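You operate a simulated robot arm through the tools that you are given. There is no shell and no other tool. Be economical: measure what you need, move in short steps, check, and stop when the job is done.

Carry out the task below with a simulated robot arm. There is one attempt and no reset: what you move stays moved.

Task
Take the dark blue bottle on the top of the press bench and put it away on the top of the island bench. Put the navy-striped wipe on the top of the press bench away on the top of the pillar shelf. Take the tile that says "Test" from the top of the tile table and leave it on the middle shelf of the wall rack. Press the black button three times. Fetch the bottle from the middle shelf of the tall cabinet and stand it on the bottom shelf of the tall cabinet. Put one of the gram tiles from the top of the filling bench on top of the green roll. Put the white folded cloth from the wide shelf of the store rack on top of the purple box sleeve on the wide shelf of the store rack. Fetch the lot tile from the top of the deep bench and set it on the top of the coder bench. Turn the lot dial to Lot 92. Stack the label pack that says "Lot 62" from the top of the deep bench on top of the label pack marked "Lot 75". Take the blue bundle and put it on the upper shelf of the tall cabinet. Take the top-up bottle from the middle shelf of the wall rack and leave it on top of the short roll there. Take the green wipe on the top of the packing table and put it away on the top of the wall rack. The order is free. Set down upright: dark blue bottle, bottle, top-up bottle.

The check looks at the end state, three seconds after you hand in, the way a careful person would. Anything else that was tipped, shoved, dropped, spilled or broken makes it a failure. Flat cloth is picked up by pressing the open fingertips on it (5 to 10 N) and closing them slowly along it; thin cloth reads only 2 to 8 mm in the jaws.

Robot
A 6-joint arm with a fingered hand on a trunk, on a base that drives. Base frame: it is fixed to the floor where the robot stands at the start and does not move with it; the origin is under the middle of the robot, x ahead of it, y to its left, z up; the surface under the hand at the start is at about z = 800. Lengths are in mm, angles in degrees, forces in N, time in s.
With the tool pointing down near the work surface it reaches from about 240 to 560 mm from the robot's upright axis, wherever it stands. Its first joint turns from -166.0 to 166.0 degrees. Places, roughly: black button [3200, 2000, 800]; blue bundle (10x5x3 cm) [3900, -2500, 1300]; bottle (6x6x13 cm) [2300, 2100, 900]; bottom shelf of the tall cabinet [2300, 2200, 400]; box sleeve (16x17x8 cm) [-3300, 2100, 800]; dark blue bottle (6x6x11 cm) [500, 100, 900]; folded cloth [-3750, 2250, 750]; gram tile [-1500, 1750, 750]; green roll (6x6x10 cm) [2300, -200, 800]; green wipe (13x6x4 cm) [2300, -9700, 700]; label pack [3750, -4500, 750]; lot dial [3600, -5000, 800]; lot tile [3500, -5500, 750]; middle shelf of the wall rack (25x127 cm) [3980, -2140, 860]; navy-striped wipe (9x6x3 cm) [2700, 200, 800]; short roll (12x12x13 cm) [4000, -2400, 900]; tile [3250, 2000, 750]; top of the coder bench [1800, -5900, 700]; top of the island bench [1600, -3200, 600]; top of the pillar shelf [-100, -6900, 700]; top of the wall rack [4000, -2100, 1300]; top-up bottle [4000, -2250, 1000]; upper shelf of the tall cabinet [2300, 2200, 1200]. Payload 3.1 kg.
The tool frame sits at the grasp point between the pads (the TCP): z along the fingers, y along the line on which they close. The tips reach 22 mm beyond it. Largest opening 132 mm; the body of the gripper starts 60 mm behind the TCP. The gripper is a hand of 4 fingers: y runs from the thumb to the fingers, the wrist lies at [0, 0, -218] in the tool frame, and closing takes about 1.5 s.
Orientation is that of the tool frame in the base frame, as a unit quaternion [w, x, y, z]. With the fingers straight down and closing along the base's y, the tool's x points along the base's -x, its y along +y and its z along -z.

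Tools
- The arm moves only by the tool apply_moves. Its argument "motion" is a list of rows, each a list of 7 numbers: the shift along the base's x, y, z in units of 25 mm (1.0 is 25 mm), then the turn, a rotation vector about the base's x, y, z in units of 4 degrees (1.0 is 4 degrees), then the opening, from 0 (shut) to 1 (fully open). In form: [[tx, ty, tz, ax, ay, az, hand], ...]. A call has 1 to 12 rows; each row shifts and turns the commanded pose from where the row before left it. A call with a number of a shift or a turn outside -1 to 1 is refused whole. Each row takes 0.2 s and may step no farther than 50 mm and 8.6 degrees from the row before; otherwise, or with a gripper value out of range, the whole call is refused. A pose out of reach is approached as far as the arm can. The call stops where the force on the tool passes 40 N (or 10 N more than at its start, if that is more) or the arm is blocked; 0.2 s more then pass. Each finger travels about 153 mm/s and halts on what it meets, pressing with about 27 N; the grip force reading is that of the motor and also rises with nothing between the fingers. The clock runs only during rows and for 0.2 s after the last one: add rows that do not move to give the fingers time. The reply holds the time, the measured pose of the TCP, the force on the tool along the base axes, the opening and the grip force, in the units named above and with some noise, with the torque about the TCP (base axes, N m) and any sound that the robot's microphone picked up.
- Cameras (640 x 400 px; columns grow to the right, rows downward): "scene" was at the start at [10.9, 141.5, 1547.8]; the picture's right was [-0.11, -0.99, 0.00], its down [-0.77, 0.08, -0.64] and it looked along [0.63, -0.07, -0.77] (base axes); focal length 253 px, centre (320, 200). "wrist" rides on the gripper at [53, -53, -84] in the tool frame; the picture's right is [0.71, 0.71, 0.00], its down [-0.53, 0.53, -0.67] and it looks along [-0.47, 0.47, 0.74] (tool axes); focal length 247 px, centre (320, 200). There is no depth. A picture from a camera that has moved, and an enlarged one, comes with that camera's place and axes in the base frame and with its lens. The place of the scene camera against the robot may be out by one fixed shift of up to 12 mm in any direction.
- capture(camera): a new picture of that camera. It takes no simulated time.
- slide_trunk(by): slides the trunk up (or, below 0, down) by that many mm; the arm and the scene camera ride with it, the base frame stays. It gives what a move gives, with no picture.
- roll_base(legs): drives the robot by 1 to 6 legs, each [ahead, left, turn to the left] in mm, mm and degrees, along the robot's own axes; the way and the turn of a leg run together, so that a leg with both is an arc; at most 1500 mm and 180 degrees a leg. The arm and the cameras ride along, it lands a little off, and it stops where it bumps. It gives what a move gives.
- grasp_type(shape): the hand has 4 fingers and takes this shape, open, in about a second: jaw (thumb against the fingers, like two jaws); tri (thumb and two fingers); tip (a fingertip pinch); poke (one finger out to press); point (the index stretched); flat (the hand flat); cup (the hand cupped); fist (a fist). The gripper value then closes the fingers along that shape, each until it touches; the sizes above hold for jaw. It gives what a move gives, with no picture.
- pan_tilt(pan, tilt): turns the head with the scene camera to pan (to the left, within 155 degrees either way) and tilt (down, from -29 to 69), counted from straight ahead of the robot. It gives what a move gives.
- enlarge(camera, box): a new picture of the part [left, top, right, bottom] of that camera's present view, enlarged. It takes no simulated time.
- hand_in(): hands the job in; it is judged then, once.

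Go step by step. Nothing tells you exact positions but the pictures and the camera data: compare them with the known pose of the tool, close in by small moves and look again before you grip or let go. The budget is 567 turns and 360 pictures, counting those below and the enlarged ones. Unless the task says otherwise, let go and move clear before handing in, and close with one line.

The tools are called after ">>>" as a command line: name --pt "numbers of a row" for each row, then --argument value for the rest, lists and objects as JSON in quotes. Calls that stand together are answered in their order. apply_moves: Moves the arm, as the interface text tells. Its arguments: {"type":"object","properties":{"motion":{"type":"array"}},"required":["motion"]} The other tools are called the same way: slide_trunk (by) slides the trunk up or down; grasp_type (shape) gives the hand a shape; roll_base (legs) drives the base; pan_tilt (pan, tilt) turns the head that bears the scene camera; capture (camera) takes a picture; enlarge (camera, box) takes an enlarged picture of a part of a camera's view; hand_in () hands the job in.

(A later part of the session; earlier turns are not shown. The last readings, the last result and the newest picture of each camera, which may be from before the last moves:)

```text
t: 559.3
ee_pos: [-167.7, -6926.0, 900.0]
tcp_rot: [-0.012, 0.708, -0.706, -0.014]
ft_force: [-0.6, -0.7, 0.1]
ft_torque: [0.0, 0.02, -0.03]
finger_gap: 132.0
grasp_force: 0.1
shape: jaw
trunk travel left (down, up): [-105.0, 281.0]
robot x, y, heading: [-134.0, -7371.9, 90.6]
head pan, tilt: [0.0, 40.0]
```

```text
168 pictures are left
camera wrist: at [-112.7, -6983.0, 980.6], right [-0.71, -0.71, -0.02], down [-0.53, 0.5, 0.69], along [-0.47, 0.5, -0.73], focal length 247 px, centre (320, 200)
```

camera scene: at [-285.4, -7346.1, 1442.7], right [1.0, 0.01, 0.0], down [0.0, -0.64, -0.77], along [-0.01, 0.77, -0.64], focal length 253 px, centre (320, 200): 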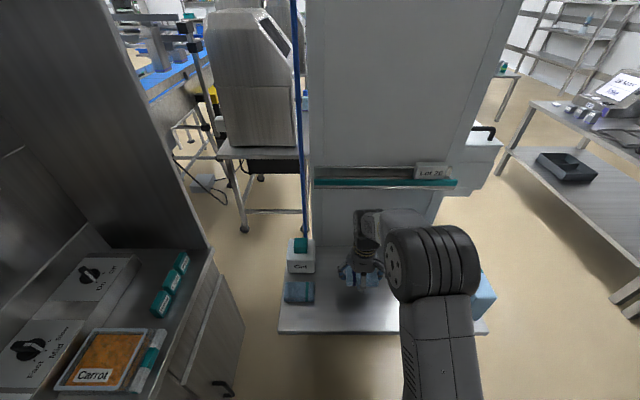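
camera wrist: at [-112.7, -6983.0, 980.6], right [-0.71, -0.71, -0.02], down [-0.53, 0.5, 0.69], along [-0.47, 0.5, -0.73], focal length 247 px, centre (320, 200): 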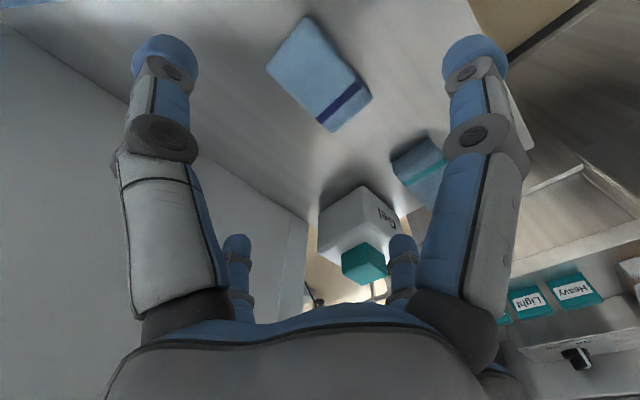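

The wipe is on the pillar shelf. Next, the green wipe on the packing table to the south-east.

>>> apply_moves --pt "0 -0.5 1 -0.5 0 0 1" --pt "0 -0.5 1 0 0 0 1" --pt "0 -0.5 1 0 0 0 1" --pt "0 0 1 0 0 0 1"

>>> roll_base --legs '[[-400, 0, 0], [0, 0, 180], [800, 0, 0], [0, 1200, 0], [0, 700, 0]]'

>>> slide_trunk --by 120

>>> pan_tilt --pan 15 --tilt 30

>>> capture --camera "scene"

```text
t: 560.3
ee_pos: [-166.8, -6962.7, 1000.8]
tcp_rot: [0.0, 0.708, -0.706, -0.002]
ft_force: [0.3, -0.6, 1.3]
ft_torque: [0.0, -0.02, 0.01]
finger_gap: 132.1
grasp_force: 0.0
shape: jaw
trunk travel left (down, up): [-105.0, 281.0]
robot x, y, heading: [-131.7, -7374.3, 90.5]
head pan, tilt: [0.0, 40.0]
```

```text
t: 582.8
ee_pos: [1667.9, -9107.7, 1001.1]
tcp_rot: [0.002, 0.731, 0.682, 0.0]
ft_force: [-0.1, 0.4, 0.3]
ft_torque: [0.0, 0.0, 0.0]
finger_gap: 131.9
grasp_force: 0.1
shape: jaw
trunk travel left (down, up): [-105.0, 281.0]
robot x, y, heading: [1661.7, -8700.1, -93.5]
head pan, tilt: [0.0, 40.0]
```

```text
t: 584.3
ee_pos: [1667.6, -9108.4, 1120.8]
tcp_rot: [0.002, 0.731, 0.682, -0.001]
ft_force: [0.0, -0.5, 0.1]
ft_torque: [0.0, 0.01, 0.03]
finger_gap: 131.8
grasp_force: 0.0
shape: jaw
trunk travel left (down, up): [-225.0, 161.0]
robot x, y, heading: [1659.6, -8696.4, -93.9]
head pan, tilt: [0.0, 40.0]
```

```text
t: 585.0
ee_pos: [1667.1, -9107.9, 1121.4]
tcp_rot: [0.001, 0.731, 0.682, 0.0]
ft_force: [0.2, -0.1, 0.7]
ft_torque: [-0.01, 0.02, 0.0]
finger_gap: 132.1
grasp_force: 0.2
shape: jaw
trunk travel left (down, up): [-225.0, 161.0]
robot x, y, heading: [1657.7, -8695.9, -93.4]
head pan, tilt: [15.0, 30.0]
```

```text
167 pictures are left
camera scene: at [1824.7, -8733.4, 1577.7], right [-0.98, -0.2, 0.0], down [-0.1, 0.49, -0.87], along [0.17, -0.85, -0.5], focal length 253 px, centre (320, 200)
```

scene: 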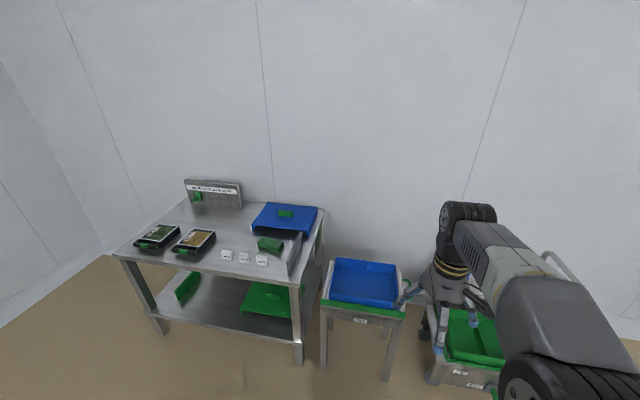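

>>> enlarge --camera "scene" --box '[100, 170, 340, 320]'

```text
2.67 times, centred on (220, 245) of scene
camera zoom: at [1824.7, -8733.4, 1577.7], right [-0.98, -0.2, 0.0], down [-0.1, 0.49, -0.87], along [0.17, -0.85, -0.5], focal length 676 px, centre (587, 80)
```

zoom: 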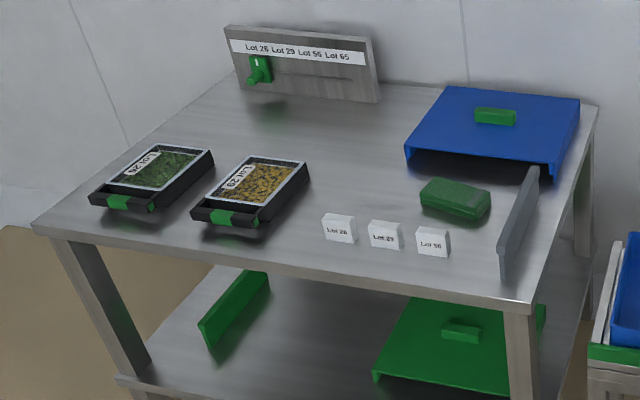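

The green wipe is at about (2265, −9670), long side along x. I'll drive in front of it and use the X finger roll across its long sides.

>>> roll_base --legs '[[0, 0, 3.4], [0, 605, 0], [440, 0, 0]]'

>>> pan_tilt --pan 0 --tilt 45

>>> capture --camera "scene"

>>> capture --camera "wrist"

```text
t: 591.3
ee_pos: [2321.2, -9550.7, 1120.8]
tcp_rot: [0.001, 0.708, 0.706, 0.0]
ft_force: [0.0, -0.9, -1.1]
ft_torque: [0.02, 0.0, 0.02]
finger_gap: 131.7
grasp_force: 0.0
shape: jaw
trunk travel left (down, up): [-225.0, 161.0]
robot x, y, heading: [2286.4, -9142.7, -89.8]
head pan, tilt: [15.0, 30.0]
```

```text
t: 592.0
ee_pos: [2322.5, -9551.6, 1120.9]
tcp_rot: [0.001, 0.707, 0.707, 0.0]
ft_force: [-1.0, 0.9, 0.4]
ft_torque: [0.02, -0.02, 0.0]
finger_gap: 132.1
grasp_force: 0.0
shape: jaw
trunk travel left (down, up): [-225.0, 161.0]
robot x, y, heading: [2292.0, -9142.2, -89.7]
head pan, tilt: [0.0, 45.0]
```

```text
165 pictures are left
camera scene: at [2431.0, -9160.1, 1555.2], right [-1.0, 0.0, 0.0], down [0.0, 0.71, -0.71], along [0.0, -0.71, -0.71], focal length 253 px, centre (320, 200)
```

scene: 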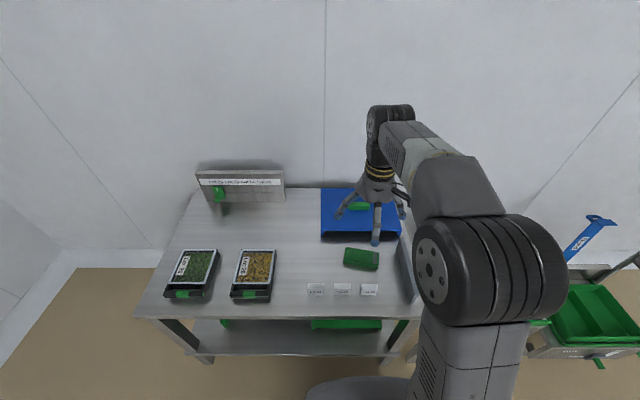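

```text
164 pictures are left
camera wrist: at [2270.4, -9497.6, 1204.1], right [0.71, 0.71, 0.0], down [0.52, -0.53, 0.67], along [0.47, -0.47, -0.74], focal length 247 px, centre (320, 200)
```

wrist: 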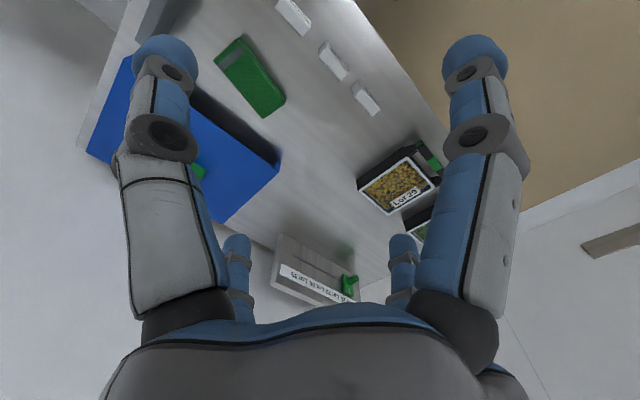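

Wipe centre ≈ (2271, −9676). Rotate the hand 45° and move above it.

>>> apply_moves --pt "-0.17 -0.417 -0.7 0 0 0.94 1" --pt "-0.17 -0.417 -0.7 0 0 0.94 1" --pt "-0.17 -0.417 -0.7 0 0 0.94 1" --pt "-0.17 -0.417 -0.7 0 0 0.94 1" --pt "-0.17 -0.417 -0.7 0 0 0.94 1" --pt "-0.17 -0.417 -0.7 0 0 0.94 1" --pt "-0.17 -0.417 -0.7 0 0 0.94 1" --pt "-0.17 -0.417 -0.7 0 0 0.94 1" --pt "-0.17 -0.417 -0.7 0 0 0.94 1" --pt "-0.17 -0.417 -0.7 0 0 0.94 1" --pt "-0.17 -0.417 -0.7 0 0 0.94 1" --pt "-0.17 -0.417 -0.7 0 0 0.94 1"

>>> capture --camera "wrist"

>>> enlarge --camera "scene" --box '[290, 180, 430, 310]'

```text
t: 594.6
ee_pos: [2271.6, -9673.7, 910.8]
tcp_rot: [0.001, 0.383, 0.924, 0.0]
ft_force: [-0.4, -0.4, -0.3]
ft_torque: [0.02, 0.0, 0.02]
finger_gap: 131.8
grasp_force: 0.0
shape: jaw
trunk travel left (down, up): [-225.0, 161.0]
robot x, y, heading: [2288.4, -9141.2, -89.7]
head pan, tilt: [0.0, 45.0]
```

```text
163 pictures are left
camera wrist: at [2196.9, -9673.3, 993.6], right [0.0, 1.0, 0.0], down [0.74, 0.0, 0.67], along [0.67, 0.0, -0.74], focal length 247 px, centre (320, 200)
```

wrist: 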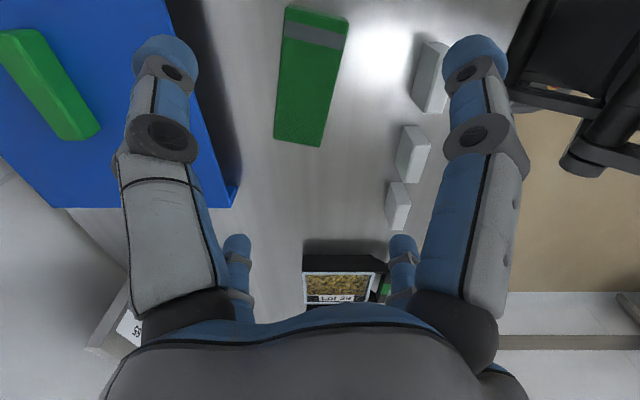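

```text
3.08 times, centred on (360, 245) of scene
camera zoom: at [2430.8, -9160.8, 1555.1], right [-1.0, 0.0, 0.0], down [0.0, 0.71, -0.71], along [0.0, -0.71, -0.71], focal length 780 px, centre (197, 62)
```

zoom: 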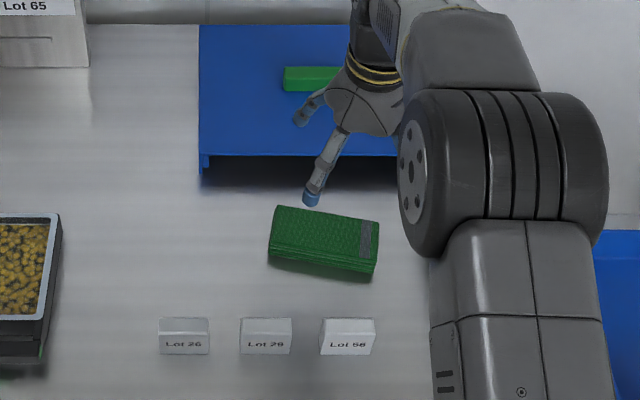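

>>> apply_moves --pt "-0.1 -0.25 -1 0 0 -1 1" --pt "0 0 -1 0 0 -1 1" --pt "0 0 -1 0 0 0 1" --pt "0 0 -1 0 0 0 1" --pt "0 0 -1 0 0 0 1" --pt "0 0 -0.8 0 0 0 0.95" --pt "0 0 0 0 0 0 0.95"

>>> capture --camera "wrist"

>>> enlarge --camera "scene" --box '[290, 180, 430, 310]'

```text
t: 596.2
ee_pos: [2270.0, -9680.2, 764.9]
tcp_rot: [0.001, 0.447, 0.895, 0.0]
ft_force: [-0.1, 0.1, 0.0]
ft_torque: [0.03, 0.02, 0.0]
finger_gap: 125.3
grasp_force: 0.0
shape: jaw
trunk travel left (down, up): [-225.0, 161.0]
robot x, y, heading: [2290.7, -9139.0, -89.6]
head pan, tilt: [0.0, 45.0]
```

```text
161 pictures are left
camera wrist: at [2197.4, -9670.9, 848.0], right [0.14, 0.99, 0.0], down [0.74, -0.1, 0.67], along [0.66, -0.09, -0.74], focal length 247 px, centre (320, 200)
```

wrist: 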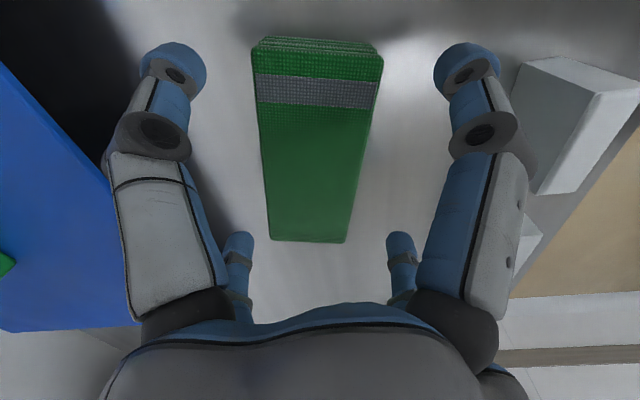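

```text
3.08 times, centred on (360, 245) of scene
camera zoom: at [2430.9, -9160.1, 1555.2], right [-1.0, 0.0, 0.0], down [0.0, 0.71, -0.71], along [0.0, -0.71, -0.71], focal length 780 px, centre (197, 62)
```

zoom: 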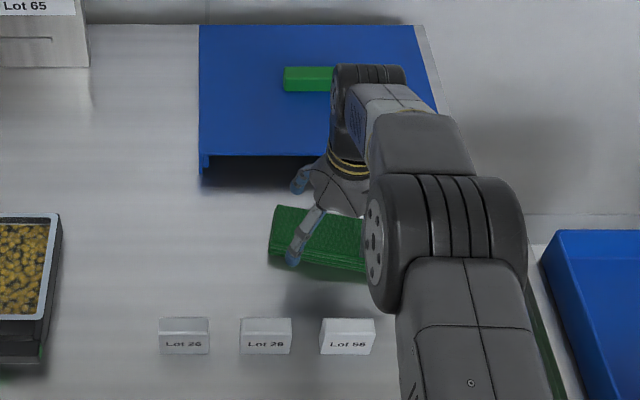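

>>> apply_moves --pt "0 0 -0.5 0 0 0 0.95" --pt "0 0 -0.4 0 0 0 0.95" --pt "0 0 0 0 0 0 0.95"

>>> apply_moves --pt "0 0 -0.2 0 0 0 0.95" --pt "0 0 -0.2 0 0 0 0.95" --pt "0 0 0 0 0 0 0.95"

>>> capture --camera "wrist"

```text
t: 597.0
ee_pos: [2268.9, -9682.3, 744.2]
tcp_rot: [0.001, 0.446, 0.895, -0.001]
ft_force: [0.3, 0.1, 0.2]
ft_torque: [0.0, -0.01, 0.02]
finger_gap: 125.6
grasp_force: 0.0
shape: jaw
trunk travel left (down, up): [-225.0, 161.0]
robot x, y, heading: [2288.5, -9144.9, -90.0]
head pan, tilt: [0.0, 45.0]
```

```text
t: 597.9
ee_pos: [2270.2, -9680.6, 733.9]
tcp_rot: [0.0, 0.447, 0.895, 0.001]
ft_force: [0.3, -0.6, -0.5]
ft_torque: [0.02, 0.0, -0.01]
finger_gap: 125.4
grasp_force: 0.1
shape: jaw
trunk travel left (down, up): [-225.0, 161.0]
robot x, y, heading: [2290.6, -9140.1, -90.0]
head pan, tilt: [0.0, 45.0]
```

```text
159 pictures are left
camera wrist: at [2196.8, -9670.8, 817.3], right [0.14, 0.99, 0.0], down [0.74, -0.1, 0.67], along [0.66, -0.09, -0.74], focal length 247 px, centre (320, 200)
```

wrist: 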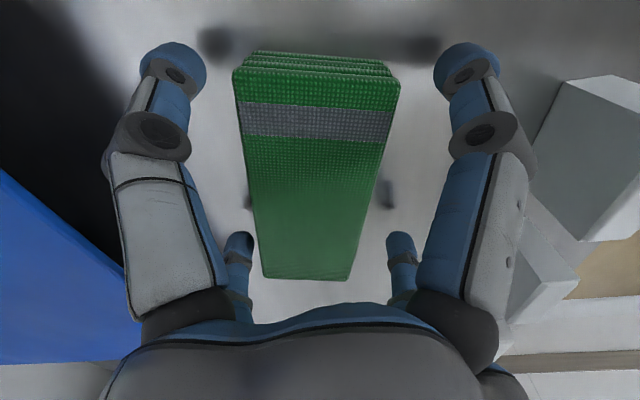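

>>> apply_moves --pt "0 0 -0.2 0 0 0 0.95" --pt "0 0 -0.15 0 0 0 0.95" --pt "0 0 0 0 0 0 0.95"

>>> apply_moves --pt "0 0 -0.15 0 0 0 0.95" --pt "0 0 0 0 0 0 0.95"

```text
t: 598.6
ee_pos: [2269.4, -9681.5, 725.2]
tcp_rot: [0.001, 0.446, 0.895, 0.0]
ft_force: [0.8, 0.3, 0.4]
ft_torque: [-0.01, -0.01, 0.03]
finger_gap: 125.5
grasp_force: 0.1
shape: jaw
trunk travel left (down, up): [-225.0, 161.0]
robot x, y, heading: [2288.1, -9142.0, -89.8]
head pan, tilt: [0.0, 45.0]
```

```text
t: 599.2
ee_pos: [2269.5, -9680.1, 721.1]
tcp_rot: [0.001, 0.447, 0.895, 0.0]
ft_force: [-0.2, 0.1, 1.0]
ft_torque: [-0.01, 0.04, 0.0]
finger_gap: 125.6
grasp_force: 0.1
shape: jaw
trunk travel left (down, up): [-225.0, 161.0]
robot x, y, heading: [2291.1, -9139.1, -89.8]
head pan, tilt: [0.0, 45.0]
```

Low enough; closing across the wipe.

>>> apply_moves --pt "0 0 0 0 0 0 0.8" --pt "0 0 0 0 0 0 0.65" --pt "0 0 0 0 0 0 0.5" --pt "0 0 0 0 0 0 0.35" --pt "0 0 0 0 0 0 0.25" --pt "0 0 0 0 0 0 0.25" --pt "0 0 0 0 0 0 0.25"

>>> apply_moves --pt "0 0 0.5 0 0 0 0.25" --pt "0 0 0.8 0 0 0 0.25" --pt "0 0 0.8 0 0 0 0.25" --pt "0 0 0 0 0 0 0.25"

>>> capture --camera "wrist"

```text
t: 600.9
ee_pos: [2269.5, -9680.8, 722.8]
tcp_rot: [0.002, 0.446, 0.895, 0.0]
ft_force: [-1.0, -0.7, 7.3]
ft_torque: [0.1, 0.07, 0.01]
finger_gap: 73.8
grasp_force: 26.7
shape: jaw
trunk travel left (down, up): [-225.0, 161.0]
robot x, y, heading: [2288.2, -9143.2, -89.9]
head pan, tilt: [0.0, 45.0]
```

```text
t: 601.9
ee_pos: [2268.7, -9681.1, 771.4]
tcp_rot: [0.001, 0.447, 0.895, 0.001]
ft_force: [0.6, 0.2, 0.1]
ft_torque: [0.0, -0.02, -0.01]
finger_gap: 73.7
grasp_force: 27.5
shape: jaw
trunk travel left (down, up): [-225.0, 161.0]
robot x, y, heading: [2292.0, -9140.8, -89.9]
head pan, tilt: [0.0, 45.0]
```

```text
158 pictures are left
camera wrist: at [2195.1, -9671.5, 854.7], right [0.14, 0.99, 0.0], down [0.74, -0.1, 0.67], along [0.66, -0.09, -0.74], focal length 247 px, centre (320, 200)
```

wrist: 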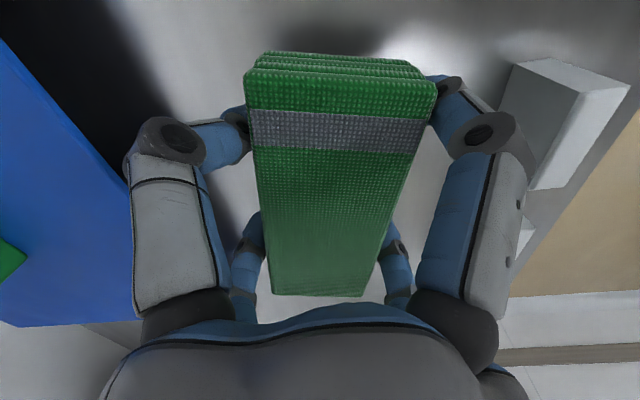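

The wipe is lifted. Raise it and drive north through the corridor to the wall rack.

>>> apply_moves --pt "0 0.5 1 0 0 0 0.25" --pt "0 0.5 1 0 0 0 0.25" --pt "0 0.5 1 0 0 0 0.25" --pt "0 0.5 1 0 0 0 0.25" --pt "0 0.5 1 0 0 0 0.25" --pt "0 0.5 1 0 0 0 0.25" --pt "0 0.5 1 0 0 0 0.25" --pt "0 0.5 1 0 0 0 0.25" --pt "0 0 1 0 0 0 0.25" --pt "0 0 1 0 0 0 0.25" --pt "0 0 1 0 0 0 0.25" --pt "0 0 1 0 0 0 0.25"

>>> roll_base --legs '[[-400, 0, 0], [0, 0, 180], [0, -430, 0]]'

>>> pan_tilt --pan 0 --tilt 15

>>> capture --camera "scene"

```text
t: 604.5
ee_pos: [2270.4, -9583.1, 1075.9]
tcp_rot: [0.002, 0.446, 0.895, 0.001]
ft_force: [-0.1, 0.0, -0.6]
ft_torque: [0.02, -0.01, 0.0]
finger_gap: 73.2
grasp_force: 27.1
shape: jaw
trunk travel left (down, up): [-225.0, 161.0]
robot x, y, heading: [2290.2, -9140.6, -89.8]
head pan, tilt: [0.0, 45.0]
```

```text
t: 616.4
ee_pos: [2770.2, -8326.9, 1075.9]
tcp_rot: [0.001, 0.882, -0.472, -0.001]
ft_force: [0.4, -0.3, -0.7]
ft_torque: [0.0, 0.0, -0.02]
finger_gap: 72.3
grasp_force: 26.4
shape: jaw
trunk travel left (down, up): [-225.0, 161.0]
robot x, y, heading: [2725.9, -8770.4, 87.0]
head pan, tilt: [0.0, 45.0]
```

```text
t: 617.4
ee_pos: [2769.9, -8327.9, 1075.6]
tcp_rot: [0.001, 0.882, -0.472, -0.001]
ft_force: [-0.7, 0.3, -0.5]
ft_torque: [0.0, 0.02, -0.02]
finger_gap: 72.6
grasp_force: 27.4
shape: jaw
trunk travel left (down, up): [-225.0, 161.0]
robot x, y, heading: [2731.1, -8768.0, 87.1]
head pan, tilt: [0.0, 15.0]
```

```text
157 pictures are left
camera scene: at [2575.6, -8723.3, 1601.9], right [1.0, -0.05, 0.0], down [-0.01, -0.26, -0.97], along [0.05, 0.96, -0.26], focal length 253 px, centre (320, 200)
```

scene: 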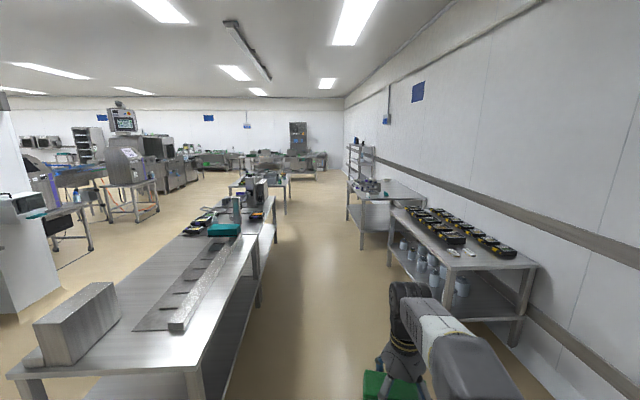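

Corridor is clear between x 2100 and 3150. Driving north.

>>> roll_base --legs '[[0, 90, 2.9], [1350, 0, 0], [1350, 0, 0]]'

>>> roll_base --legs '[[1350, 0, 0], [1350, 0, 0]]'

>>> capture --camera "scene"

```text
t: 631.5
ee_pos: [2669.9, -5561.2, 1075.6]
tcp_rot: [0.001, 0.894, -0.449, -0.002]
ft_force: [-0.1, 0.0, -0.5]
ft_torque: [-0.05, -0.02, 0.0]
finger_gap: 72.6
grasp_force: 26.9
shape: jaw
trunk travel left (down, up): [-225.0, 161.0]
robot x, y, heading: [2650.5, -6004.5, 89.9]
head pan, tilt: [0.0, 15.0]
```

```text
t: 644.5
ee_pos: [2792.7, -2882.6, 1076.3]
tcp_rot: [0.001, 0.878, -0.479, -0.001]
ft_force: [-0.1, -0.1, -0.7]
ft_torque: [0.02, -0.02, -0.01]
finger_gap: 72.7
grasp_force: 27.1
shape: jaw
trunk travel left (down, up): [-225.0, 161.0]
robot x, y, heading: [2738.9, -3323.3, 85.9]
head pan, tilt: [0.0, 15.0]
```

```text
156 pictures are left
camera scene: at [2592.3, -3275.5, 1602.0], right [1.0, -0.07, 0.0], down [-0.02, -0.26, -0.97], along [0.07, 0.96, -0.26], focal length 253 px, centre (320, 200)
```

scene: 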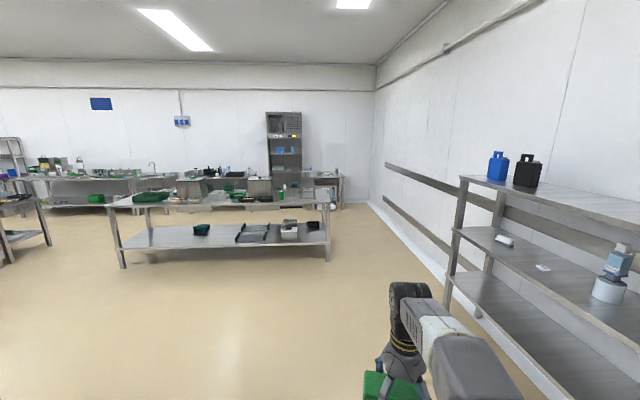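

>>> roll_base --legs '[[1057, -166, 0], [0, 0, -85.9]]'

>>> slide_trunk --by 160

>>> apply_moves --pt "0 0 1 0 0 0 0.25" --pt "0 0 1 0 0 0 0.25" --pt "0 0 1 0 0 0 0.25" --pt "0 0 1 0 0 0 0.25" --pt "0 0 0.6 0 0 0 0.25" --pt "0 0 0 0 0 0 0.25"

>>> pan_tilt --pan 0 --tilt 25

>>> capture --camera "scene"

```text
t: 653.7
ee_pos: [3408.3, -2301.6, 1075.0]
tcp_rot: [0.0, -0.313, 0.95, 0.002]
ft_force: [-0.7, 0.7, -0.3]
ft_torque: [-0.01, -0.03, -0.03]
finger_gap: 72.3
grasp_force: 27.2
shape: jaw
trunk travel left (down, up): [-225.0, 161.0]
robot x, y, heading: [2965.1, -2283.9, -0.1]
head pan, tilt: [0.0, 15.0]
```

```text
t: 655.5
ee_pos: [3408.1, -2301.8, 1235.6]
tcp_rot: [0.0, -0.313, 0.95, 0.001]
ft_force: [0.6, 0.4, -1.0]
ft_torque: [0.01, 0.0, 0.03]
finger_gap: 72.5
grasp_force: 27.1
shape: jaw
trunk travel left (down, up): [-385.0, 1.0]
robot x, y, heading: [2966.5, -2280.6, -0.1]
head pan, tilt: [0.0, 15.0]
```

```text
t: 656.9
ee_pos: [3409.5, -2302.7, 1348.9]
tcp_rot: [0.0, -0.313, 0.95, 0.001]
ft_force: [-0.9, 0.6, -1.0]
ft_torque: [-0.01, 0.01, -0.02]
finger_gap: 72.1
grasp_force: 27.1
shape: jaw
trunk travel left (down, up): [-385.0, 1.0]
robot x, y, heading: [2966.0, -2278.9, -0.4]
head pan, tilt: [0.0, 15.0]
```

```text
t: 657.7
ee_pos: [3408.0, -2302.2, 1347.9]
tcp_rot: [0.0, -0.313, 0.95, 0.001]
ft_force: [0.8, -0.6, -1.4]
ft_torque: [-0.01, 0.0, 0.0]
finger_gap: 72.2
grasp_force: 27.4
shape: jaw
trunk travel left (down, up): [-385.0, 1.0]
robot x, y, heading: [2967.4, -2281.5, -0.3]
head pan, tilt: [0.0, 25.0]
```

```text
155 pictures are left
camera scene: at [2993.9, -2131.0, 1745.6], right [0.0, -1.0, 0.0], down [-0.42, 0.0, -0.91], along [0.91, 0.0, -0.42], focal length 253 px, centre (320, 200)
```

scene: 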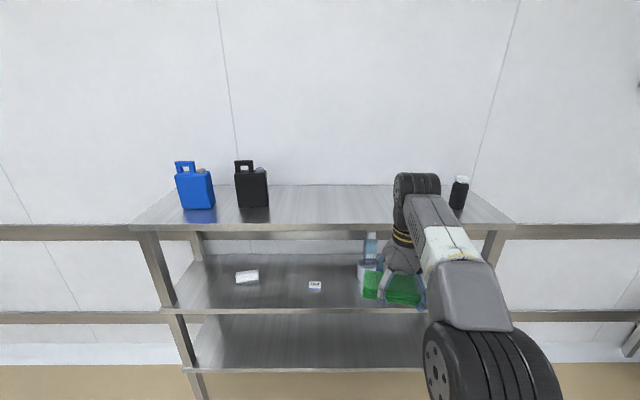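

>>> roll_base --legs '[[460, 0, 0]]'

>>> apply_moves --pt "0.6 0 -0.3 0 0 0 0.25" --pt "0.6 0 -0.3 0 0 0 0.25" --pt "0 0 0 0 0 0 0.25"

>>> capture --camera "scene"

>>> capture --camera "wrist"

```text
t: 660.4
ee_pos: [3866.9, -2303.7, 1349.0]
tcp_rot: [0.001, -0.313, 0.95, 0.001]
ft_force: [-0.1, 0.4, -0.4]
ft_torque: [-0.02, 0.0, 0.02]
finger_gap: 72.2
grasp_force: 27.3
shape: jaw
trunk travel left (down, up): [-385.0, 1.0]
robot x, y, heading: [3424.1, -2280.1, -0.2]
head pan, tilt: [0.0, 25.0]
```

```text
t: 661.2
ee_pos: [3897.7, -2304.9, 1334.7]
tcp_rot: [0.001, -0.313, 0.95, 0.001]
ft_force: [0.9, -1.1, -0.9]
ft_torque: [0.01, 0.0, -0.01]
finger_gap: 72.2
grasp_force: 27.0
shape: jaw
trunk travel left (down, up): [-385.0, 1.0]
robot x, y, heading: [3423.5, -2281.4, -0.4]
head pan, tilt: [0.0, 25.0]
```

```text
154 pictures are left
camera scene: at [3451.8, -2133.1, 1745.6], right [-0.01, -1.0, 0.0], down [-0.42, 0.0, -0.91], along [0.91, 0.0, -0.42], focal length 253 px, centre (320, 200)
```

scene: 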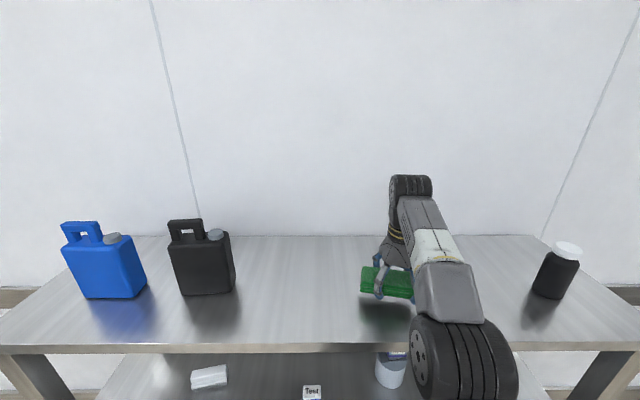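

```text
153 pictures are left
camera wrist: at [3887.2, -2380.7, 1417.4], right [-0.99, 0.15, 0.0], down [0.11, 0.73, 0.67], along [0.1, 0.66, -0.74], focal length 247 px, centre (320, 200)
```

wrist: 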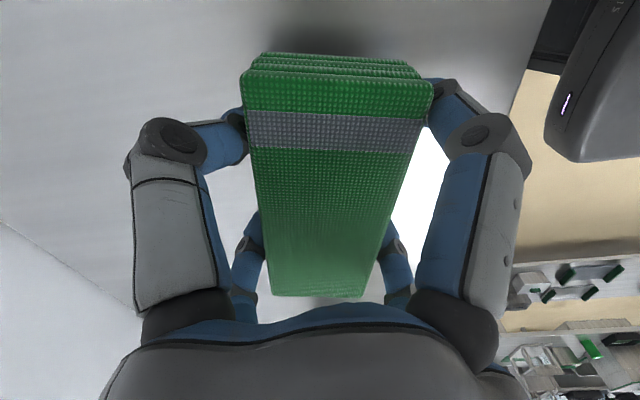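

Above the free part of the rack top. Lowering to contact.

>>> apply_moves --pt "0 0 -0.4 0 0 0 0.25" --pt "0 0 -0.3 0 0 0 0.25" --pt "0 0 0 0 0 0 0.25"

>>> apply_moves --pt "0 0 -0.2 0 0 0 0.25" --pt "0 0 -0.2 0 0 0 0.25" --pt "0 0 0 0 0 0 0.25"

```text
t: 662.0
ee_pos: [3896.2, -2305.0, 1316.5]
tcp_rot: [0.001, -0.313, 0.95, 0.001]
ft_force: [-0.2, -0.4, -1.0]
ft_torque: [-0.04, 0.01, 0.02]
finger_gap: 72.3
grasp_force: 26.9
shape: jaw
trunk travel left (down, up): [-385.0, 1.0]
robot x, y, heading: [3425.5, -2283.3, -0.4]
head pan, tilt: [0.0, 25.0]
```

```text
t: 662.8
ee_pos: [3897.4, -2303.6, 1306.2]
tcp_rot: [0.001, -0.314, 0.95, 0.001]
ft_force: [0.6, -0.8, -0.5]
ft_torque: [0.02, 0.03, -0.03]
finger_gap: 72.1
grasp_force: 27.3
shape: jaw
trunk travel left (down, up): [-385.0, 1.0]
robot x, y, heading: [3427.5, -2283.0, -0.2]
head pan, tilt: [0.0, 25.0]
```

>>> apply_moves --pt "0 0 -0.15 0 0 0 0.25" --pt "0 0 -0.15 0 0 0 0.25" --pt "0 0 0 0 0 0 0.25"

>>> enlarge --camera "scene" --box '[330, 220, 450, 350]'

```text
t: 663.6
ee_pos: [3897.6, -2303.9, 1301.8]
tcp_rot: [0.005, -0.313, 0.95, -0.001]
ft_force: [8.1, 0.0, 38.3]
ft_torque: [0.09, 0.89, 0.06]
finger_gap: 71.1
grasp_force: 26.9
shape: jaw
trunk travel left (down, up): [-385.0, 1.0]
robot x, y, heading: [3425.5, -2283.7, -0.6]
head pan, tilt: [0.0, 25.0]
```

```text
3.08 times, centred on (390, 285) of scene
camera zoom: at [3450.8, -2132.7, 1745.8], right [-0.01, -1.0, 0.0], down [-0.42, 0.0, -0.91], along [0.91, 0.0, -0.42], focal length 780 px, centre (105, -62)
```

zoom: 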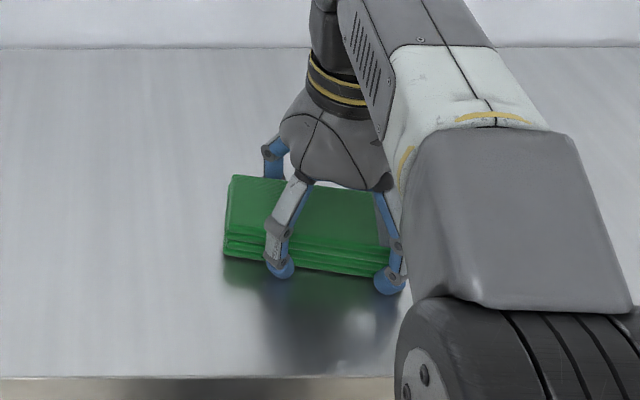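

Contact. Release and rise, then back off.

>>> apply_moves --pt "0 0 0.1 0 0 0 0.5" --pt "0 0 0.1 0 0 0 0.7" --pt "0 0 0.1 0 0 0 0.9" --pt "0 0 0.1 0 0 0 1" --pt "0 0 0 0 0 0 1" --pt "0 0 0.8 0 0 0 1" --pt "0 0 0.8 0 0 0 1" --pt "-0.2 0 0.5 0 0 0 1" --pt "-0.2 0 0.5 0 0 0 1"

>>> capture --camera "wrist"

```text
t: 665.6
ee_pos: [3883.1, -2304.7, 1370.2]
tcp_rot: [0.001, -0.313, 0.95, 0.0]
ft_force: [0.2, 0.4, -1.2]
ft_torque: [0.01, -0.01, 0.0]
finger_gap: 131.8
grasp_force: 0.0
shape: jaw
out of reach, approached as far as the arm can: row 9
trunk travel left (down, up): [-385.0, 1.0]
robot x, y, heading: [3424.6, -2284.8, -0.2]
head pan, tilt: [0.0, 25.0]
```

```text
151 pictures are left
camera wrist: at [3872.8, -2379.5, 1453.2], right [-0.99, 0.15, 0.0], down [0.11, 0.73, 0.67], along [0.1, 0.66, -0.74], focal length 247 px, centre (320, 200)
```

wrist: 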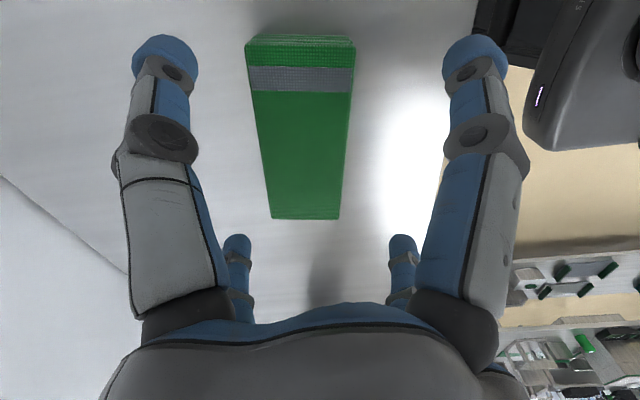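

The green wipe lies on the rack top. Next, the deep bench; I'll approach it from the north side.

>>> roll_base --legs '[[-480, 0, 0], [0, 0, -90], [1250, 0, 0], [0, 700, 0]]'

>>> slide_trunk --by -160

>>> pan_tilt --pan 0 --tilt 30

>>> capture --camera "scene"

```text
t: 681.6
ee_pos: [3769.2, -3937.3, 1369.8]
tcp_rot: [0.001, 0.414, 0.91, -0.001]
ft_force: [0.1, 0.9, -0.3]
ft_torque: [0.04, 0.0, -0.02]
finger_gap: 131.8
grasp_force: 0.0
shape: jaw
trunk travel left (down, up): [-385.0, 1.0]
robot x, y, heading: [3752.3, -3478.3, -85.6]
head pan, tilt: [0.0, 25.0]
```

```text
t: 683.4
ee_pos: [3768.7, -3937.5, 1209.9]
tcp_rot: [0.0, 0.414, 0.91, 0.0]
ft_force: [0.5, 0.0, -0.7]
ft_torque: [0.0, 0.0, 0.0]
finger_gap: 132.0
grasp_force: 0.1
shape: jaw
trunk travel left (down, up): [-225.0, 161.0]
robot x, y, heading: [3754.9, -3477.7, -85.5]
head pan, tilt: [0.0, 25.0]
```

```text
t: 684.1
ee_pos: [3768.7, -3937.4, 1209.9]
tcp_rot: [0.001, 0.414, 0.91, 0.0]
ft_force: [0.1, -0.6, 0.0]
ft_torque: [-0.01, -0.01, 0.0]
finger_gap: 131.9
grasp_force: 0.1
shape: jaw
trunk travel left (down, up): [-225.0, 161.0]
robot x, y, heading: [3750.4, -3477.3, -85.5]
head pan, tilt: [0.0, 30.0]
```

```text
150 pictures are left
camera scene: at [3897.2, -3496.1, 1577.8], right [-1.0, -0.08, 0.0], down [-0.04, 0.5, -0.87], along [0.07, -0.86, -0.5], focal length 253 px, centre (320, 200)
```

scene: 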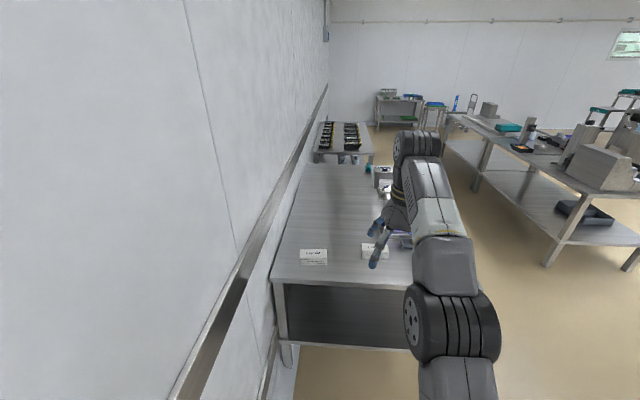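

>>> apply_moves --pt "-1 0.2 0 0 0 0 1" --pt "-1 0.2 0 0 0 0 1" --pt "-1 0.2 0 0 0 0 1" --pt "-1 0.2 0 0 0 0 1" --pt "-1 0.2 0 0 0 0 1" --pt "-1 0.2 0 0 0 0 1" --pt "-1 0.2 0 0 0 0 1" --pt "-1 0.2 0 0 0 0 1" --pt "-1 0.2 0 0 0 0 1" --pt "-1 0.2 0 0 0 0 1" --pt "-1 0.2 0 0 0 0 1" --pt "-1 0.2 0 0 0 0 1"

>>> pan_tilt --pan -8 --tilt 35

>>> capture --camera "scene"

>>> enlarge --camera "scene" --box '[220, 90, 420, 250]'

```text
t: 686.7
ee_pos: [3481.2, -3853.8, 1196.8]
tcp_rot: [0.002, 0.414, 0.91, -0.001]
ft_force: [-0.1, 0.8, -0.6]
ft_torque: [-0.01, -0.02, -0.02]
finger_gap: 131.8
grasp_force: 0.0
shape: jaw
out of reach, approached as far as the arm can: row 9, 10, 11, 12
trunk travel left (down, up): [-225.0, 161.0]
robot x, y, heading: [3752.9, -3478.4, -85.7]
head pan, tilt: [0.0, 30.0]
```

```text
t: 687.4
ee_pos: [3482.4, -3853.4, 1198.6]
tcp_rot: [0.0, 0.413, 0.911, 0.0]
ft_force: [0.2, 0.2, 0.6]
ft_torque: [-0.02, 0.03, 0.01]
finger_gap: 132.0
grasp_force: 0.0
shape: jaw
trunk travel left (down, up): [-225.0, 161.0]
robot x, y, heading: [3753.9, -3483.0, -85.9]
head pan, tilt: [-8.0, 35.0]
```

```text
149 pictures are left
camera scene: at [3884.8, -3493.8, 1570.0], right [-1.0, 0.06, 0.0], down [0.04, 0.57, -0.82], along [-0.05, -0.82, -0.57], focal length 253 px, centre (320, 200)
```

scene: 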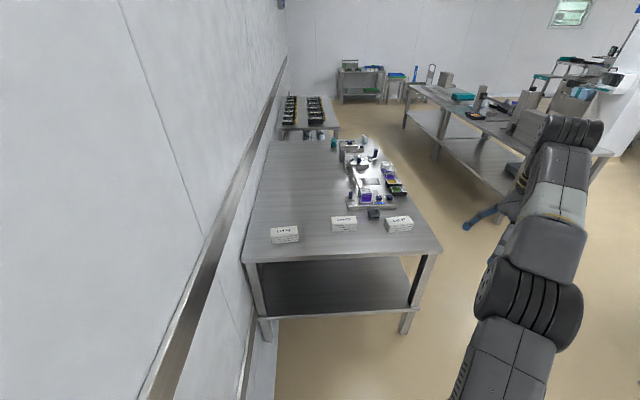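

```text
2.50 times, centred on (320, 170) of scene
camera zoom: at [3884.8, -3493.8, 1570.0], right [-1.0, 0.06, 0.0], down [0.04, 0.57, -0.82], along [-0.05, -0.82, -0.57], focal length 633 px, centre (320, 275)
```

zoom: 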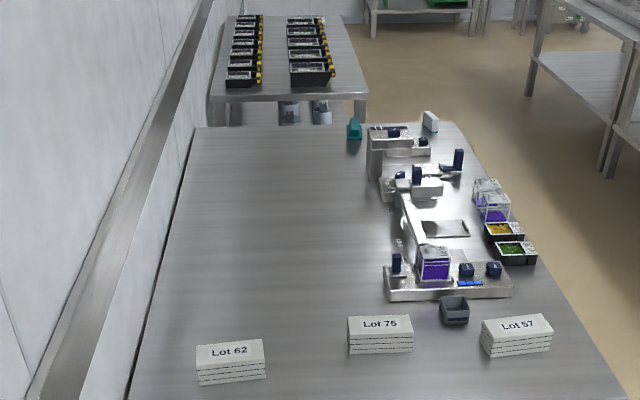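

Label packs: "Lot 62" at about (4000, −4401), "Lot 75" at (3707, −4457). I'll drive up close to the north edge.

>>> roll_base --legs '[[0, 0, -4.3], [440, 60, 0]]'

>>> apply_moves --pt "1 -0.2 -0.5 0 0 0 1" --pt "1 -0.2 -0.5 0 0 0 1" --pt "1 -0.2 -0.5 0 0 0 1" --pt "1 -0.2 -0.5 0 0 0 1" --pt "1 -0.2 -0.5 0 0 0 1" --pt "1 -0.2 -0.5 0 0 0 1" --pt "1 -0.2 -0.5 0 0 0 1" --pt "1 -0.2 -0.5 0 0 0 1" --pt "1 0 -0.5 0 0 0 1" --pt "1 0 -0.5 0 0 0 1" --pt "1 0 -0.5 0 0 0 1" --pt "1 0 -0.5 0 0 0 1"

>>> pan_tilt --pan 0 --tilt 50

>>> capture --camera "scene"

>>> capture --camera "wrist"

```text
t: 690.6
ee_pos: [3517.8, -4282.9, 1197.1]
tcp_rot: [0.001, 0.447, 0.895, 0.0]
ft_force: [-0.3, 0.1, 0.4]
ft_torque: [-0.03, 0.01, 0.0]
finger_gap: 131.7
grasp_force: 0.0
shape: jaw
trunk travel left (down, up): [-225.0, 161.0]
robot x, y, heading: [3816.9, -3928.3, -89.8]
head pan, tilt: [-8.0, 35.0]
```

```text
t: 693.2
ee_pos: [3818.3, -4323.6, 1048.4]
tcp_rot: [0.0, 0.447, 0.895, 0.0]
ft_force: [-0.7, 0.2, -0.4]
ft_torque: [-0.01, 0.0, -0.02]
finger_gap: 131.9
grasp_force: 0.0
shape: jaw
trunk travel left (down, up): [-225.0, 161.0]
robot x, y, heading: [3813.9, -3927.8, -89.9]
head pan, tilt: [-8.0, 35.0]
```

```text
t: 694.0
ee_pos: [3818.5, -4324.2, 1047.8]
tcp_rot: [0.0, 0.447, 0.895, -0.001]
ft_force: [0.4, -0.4, 0.1]
ft_torque: [0.04, 0.01, 0.01]
finger_gap: 131.9
grasp_force: 0.2
shape: jaw
trunk travel left (down, up): [-225.0, 161.0]
robot x, y, heading: [3812.4, -3929.5, -90.0]
head pan, tilt: [0.0, 50.0]
```

```text
147 pictures are left
camera scene: at [3957.6, -3943.0, 1548.3], right [-1.0, 0.0, 0.0], down [0.0, 0.77, -0.64], along [0.0, -0.64, -0.77], focal length 253 px, centre (320, 200)
```

scene: 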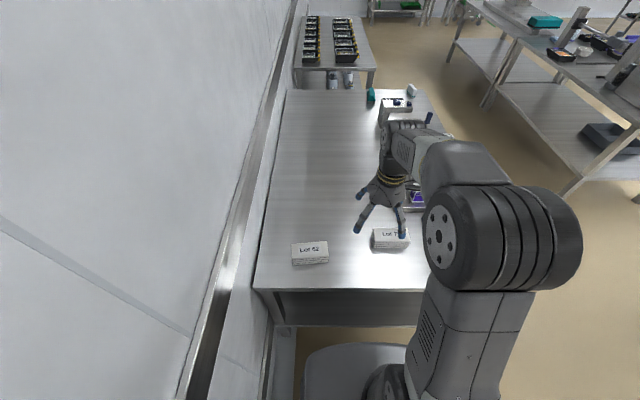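

```text
146 pictures are left
camera wrist: at [3743.9, -4312.8, 1130.8], right [0.14, 0.99, 0.0], down [0.74, -0.1, 0.67], along [0.66, -0.09, -0.74], focal length 247 px, centre (320, 200)
```

wrist: 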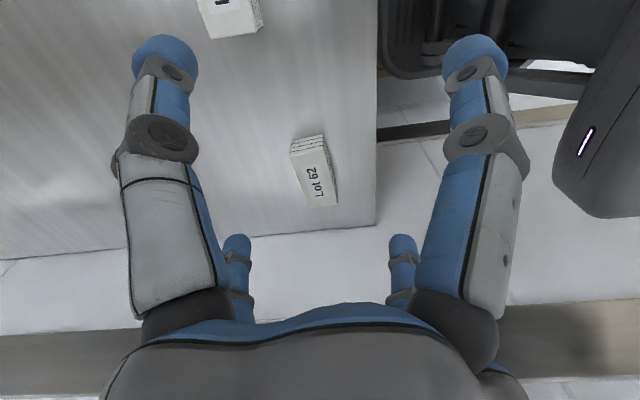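

"Lot 62" top centre is (3998, −4354, z≈792), yaw ≈ +3°. Moving above it with the X pattern.

>>> apply_moves --pt "0.9 -0.15 -0.7 0 0 0.35 1" --pt "0.9 -0.15 -0.7 0 0 0.35 1" --pt "0.9 -0.15 -0.7 0 0 0.35 1" --pt "0.9 -0.15 -0.7 0 0 0.35 1" --pt "0.9 -0.15 -0.7 0 0 0.35 1" --pt "0.9 -0.15 -0.7 0 0 0.35 1" --pt "0.9 -0.15 -0.7 0 0 0.35 1" --pt "0.9 -0.15 -0.7 0 0 0.35 1" --pt "0 0 0 0 0 0 1"

>>> capture --camera "wrist"

>>> capture --camera "scene"

```text
t: 696.0
ee_pos: [3995.2, -4354.1, 909.5]
tcp_rot: [0.001, 0.357, 0.934, -0.001]
ft_force: [0.2, 0.8, 0.8]
ft_torque: [-0.01, 0.02, 0.01]
finger_gap: 131.9
grasp_force: 0.1
shape: jaw
trunk travel left (down, up): [-225.0, 161.0]
robot x, y, heading: [3816.2, -3927.6, -89.9]
head pan, tilt: [0.0, 50.0]
```

```text
145 pictures are left
camera wrist: at [3922.2, -4358.5, 992.5], right [-0.06, 1.0, 0.0], down [0.74, 0.04, 0.67], along [0.67, 0.04, -0.74], focal length 247 px, centre (320, 200)
```

wrist: 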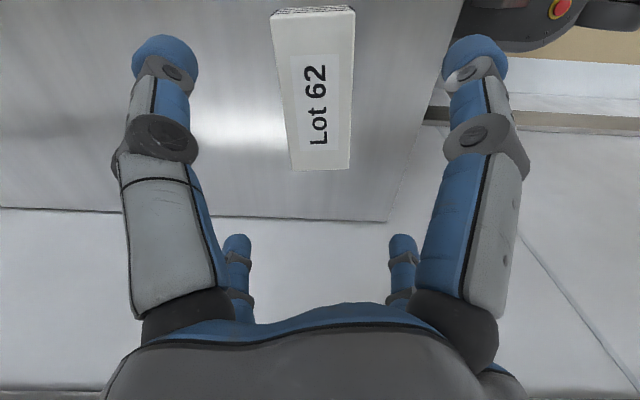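

```text
144 pictures are left
camera scene: at [3957.3, -3942.7, 1548.3], right [-1.0, 0.0, 0.0], down [0.0, 0.77, -0.64], along [0.0, -0.64, -0.77], focal length 253 px, centre (320, 200)
```

scene: 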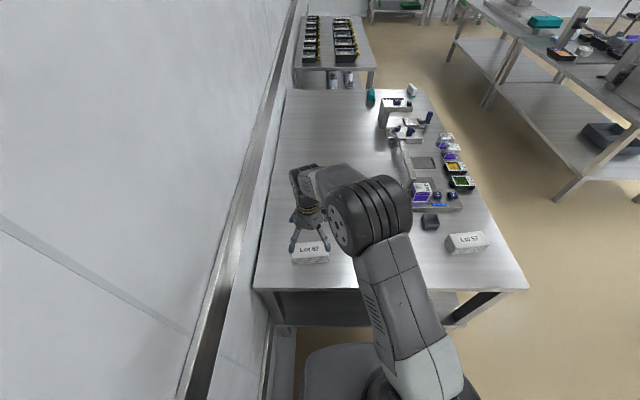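

>>> apply_moves --pt "0.2 -0.04 -1 0 0 0.4 1" --pt "0 0 -1 0 0 0 1" --pt "0 0 -1 0 0 0 1" --pt "0 0 -1 0 0 0 0.95" --pt "0 0 -0.8 0 0 0 0.95" --pt "0 0 0 0 0 0 0.95"

>>> capture --camera "wrist"

```text
t: 697.4
ee_pos: [4001.9, -4356.4, 787.6]
tcp_rot: [0.002, 0.344, 0.939, -0.001]
ft_force: [0.7, 0.7, -0.6]
ft_torque: [-0.02, -0.01, 0.0]
finger_gap: 125.7
grasp_force: 0.1
shape: jaw
trunk travel left (down, up): [-225.0, 161.0]
robot x, y, heading: [3811.1, -3928.9, -89.7]
head pan, tilt: [0.0, 50.0]
```

```text
143 pictures are left
camera wrist: at [3928.7, -4361.9, 871.4], right [-0.08, 1.0, 0.0], down [0.74, 0.06, 0.67], along [0.67, 0.05, -0.74], focal length 247 px, centre (320, 200)
```

wrist: 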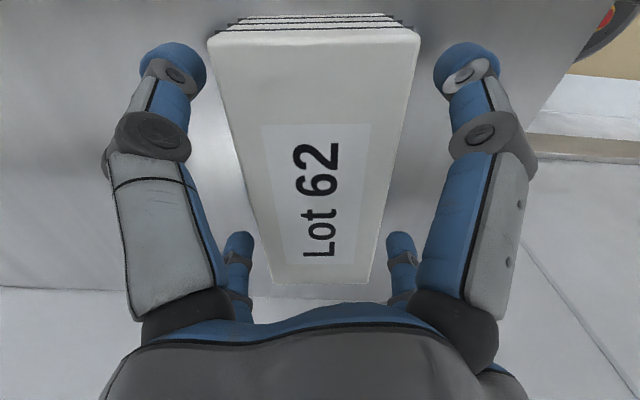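

>>> apply_moves --pt "0 0 -0.15 0 0 0 0.95" --pt "0 0 -0.15 0 0 0 0.95" --pt "0 0 0 0 0 0 0.95"

>>> apply_moves --pt "0 0 0 0 0 0 0.8" --pt "0 0 0 0 0 0 0.7" --pt "0 0 0 0 0 0 0.6" --pt "0 0 0 0 0 0 0.5" --pt "0 0 0 0 0 0 0.4" --pt "0 0 0 0 0 0 0.3" --pt "0 0 0 0 0 0 0.3" --pt "0 0 0 0 0 0 0.3"

>>> capture --camera "wrist"

```text
t: 698.2
ee_pos: [4002.3, -4355.2, 781.4]
tcp_rot: [0.001, 0.343, 0.939, 0.0]
ft_force: [-0.2, 0.2, -1.0]
ft_torque: [0.03, 0.0, 0.0]
finger_gap: 125.3
grasp_force: 0.2
shape: jaw
trunk travel left (down, up): [-225.0, 161.0]
robot x, y, heading: [3817.7, -3927.4, -90.0]
head pan, tilt: [0.0, 50.0]
```

```text
t: 700.0
ee_pos: [4001.9, -4355.4, 781.4]
tcp_rot: [0.001, 0.344, 0.939, -0.001]
ft_force: [0.3, 0.5, -0.7]
ft_torque: [0.0, 0.01, 0.02]
finger_gap: 74.1
grasp_force: 27.0
shape: jaw
trunk travel left (down, up): [-225.0, 161.0]
robot x, y, heading: [3815.1, -3926.0, -90.0]
head pan, tilt: [0.0, 50.0]
```

```text
142 pictures are left
camera wrist: at [3928.4, -4362.0, 863.8], right [-0.08, 1.0, 0.0], down [0.74, 0.06, 0.67], along [0.67, 0.05, -0.74], focal length 247 px, centre (320, 200)
```

wrist: 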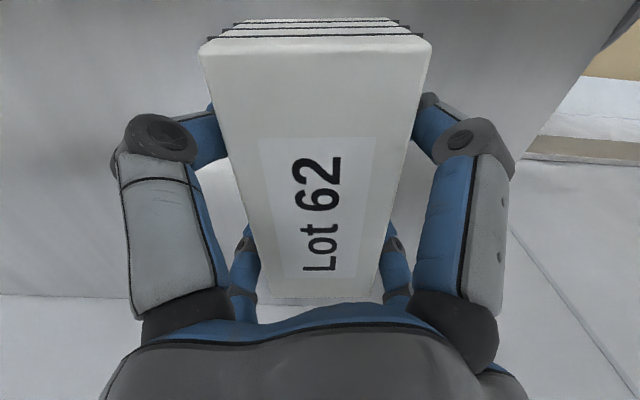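

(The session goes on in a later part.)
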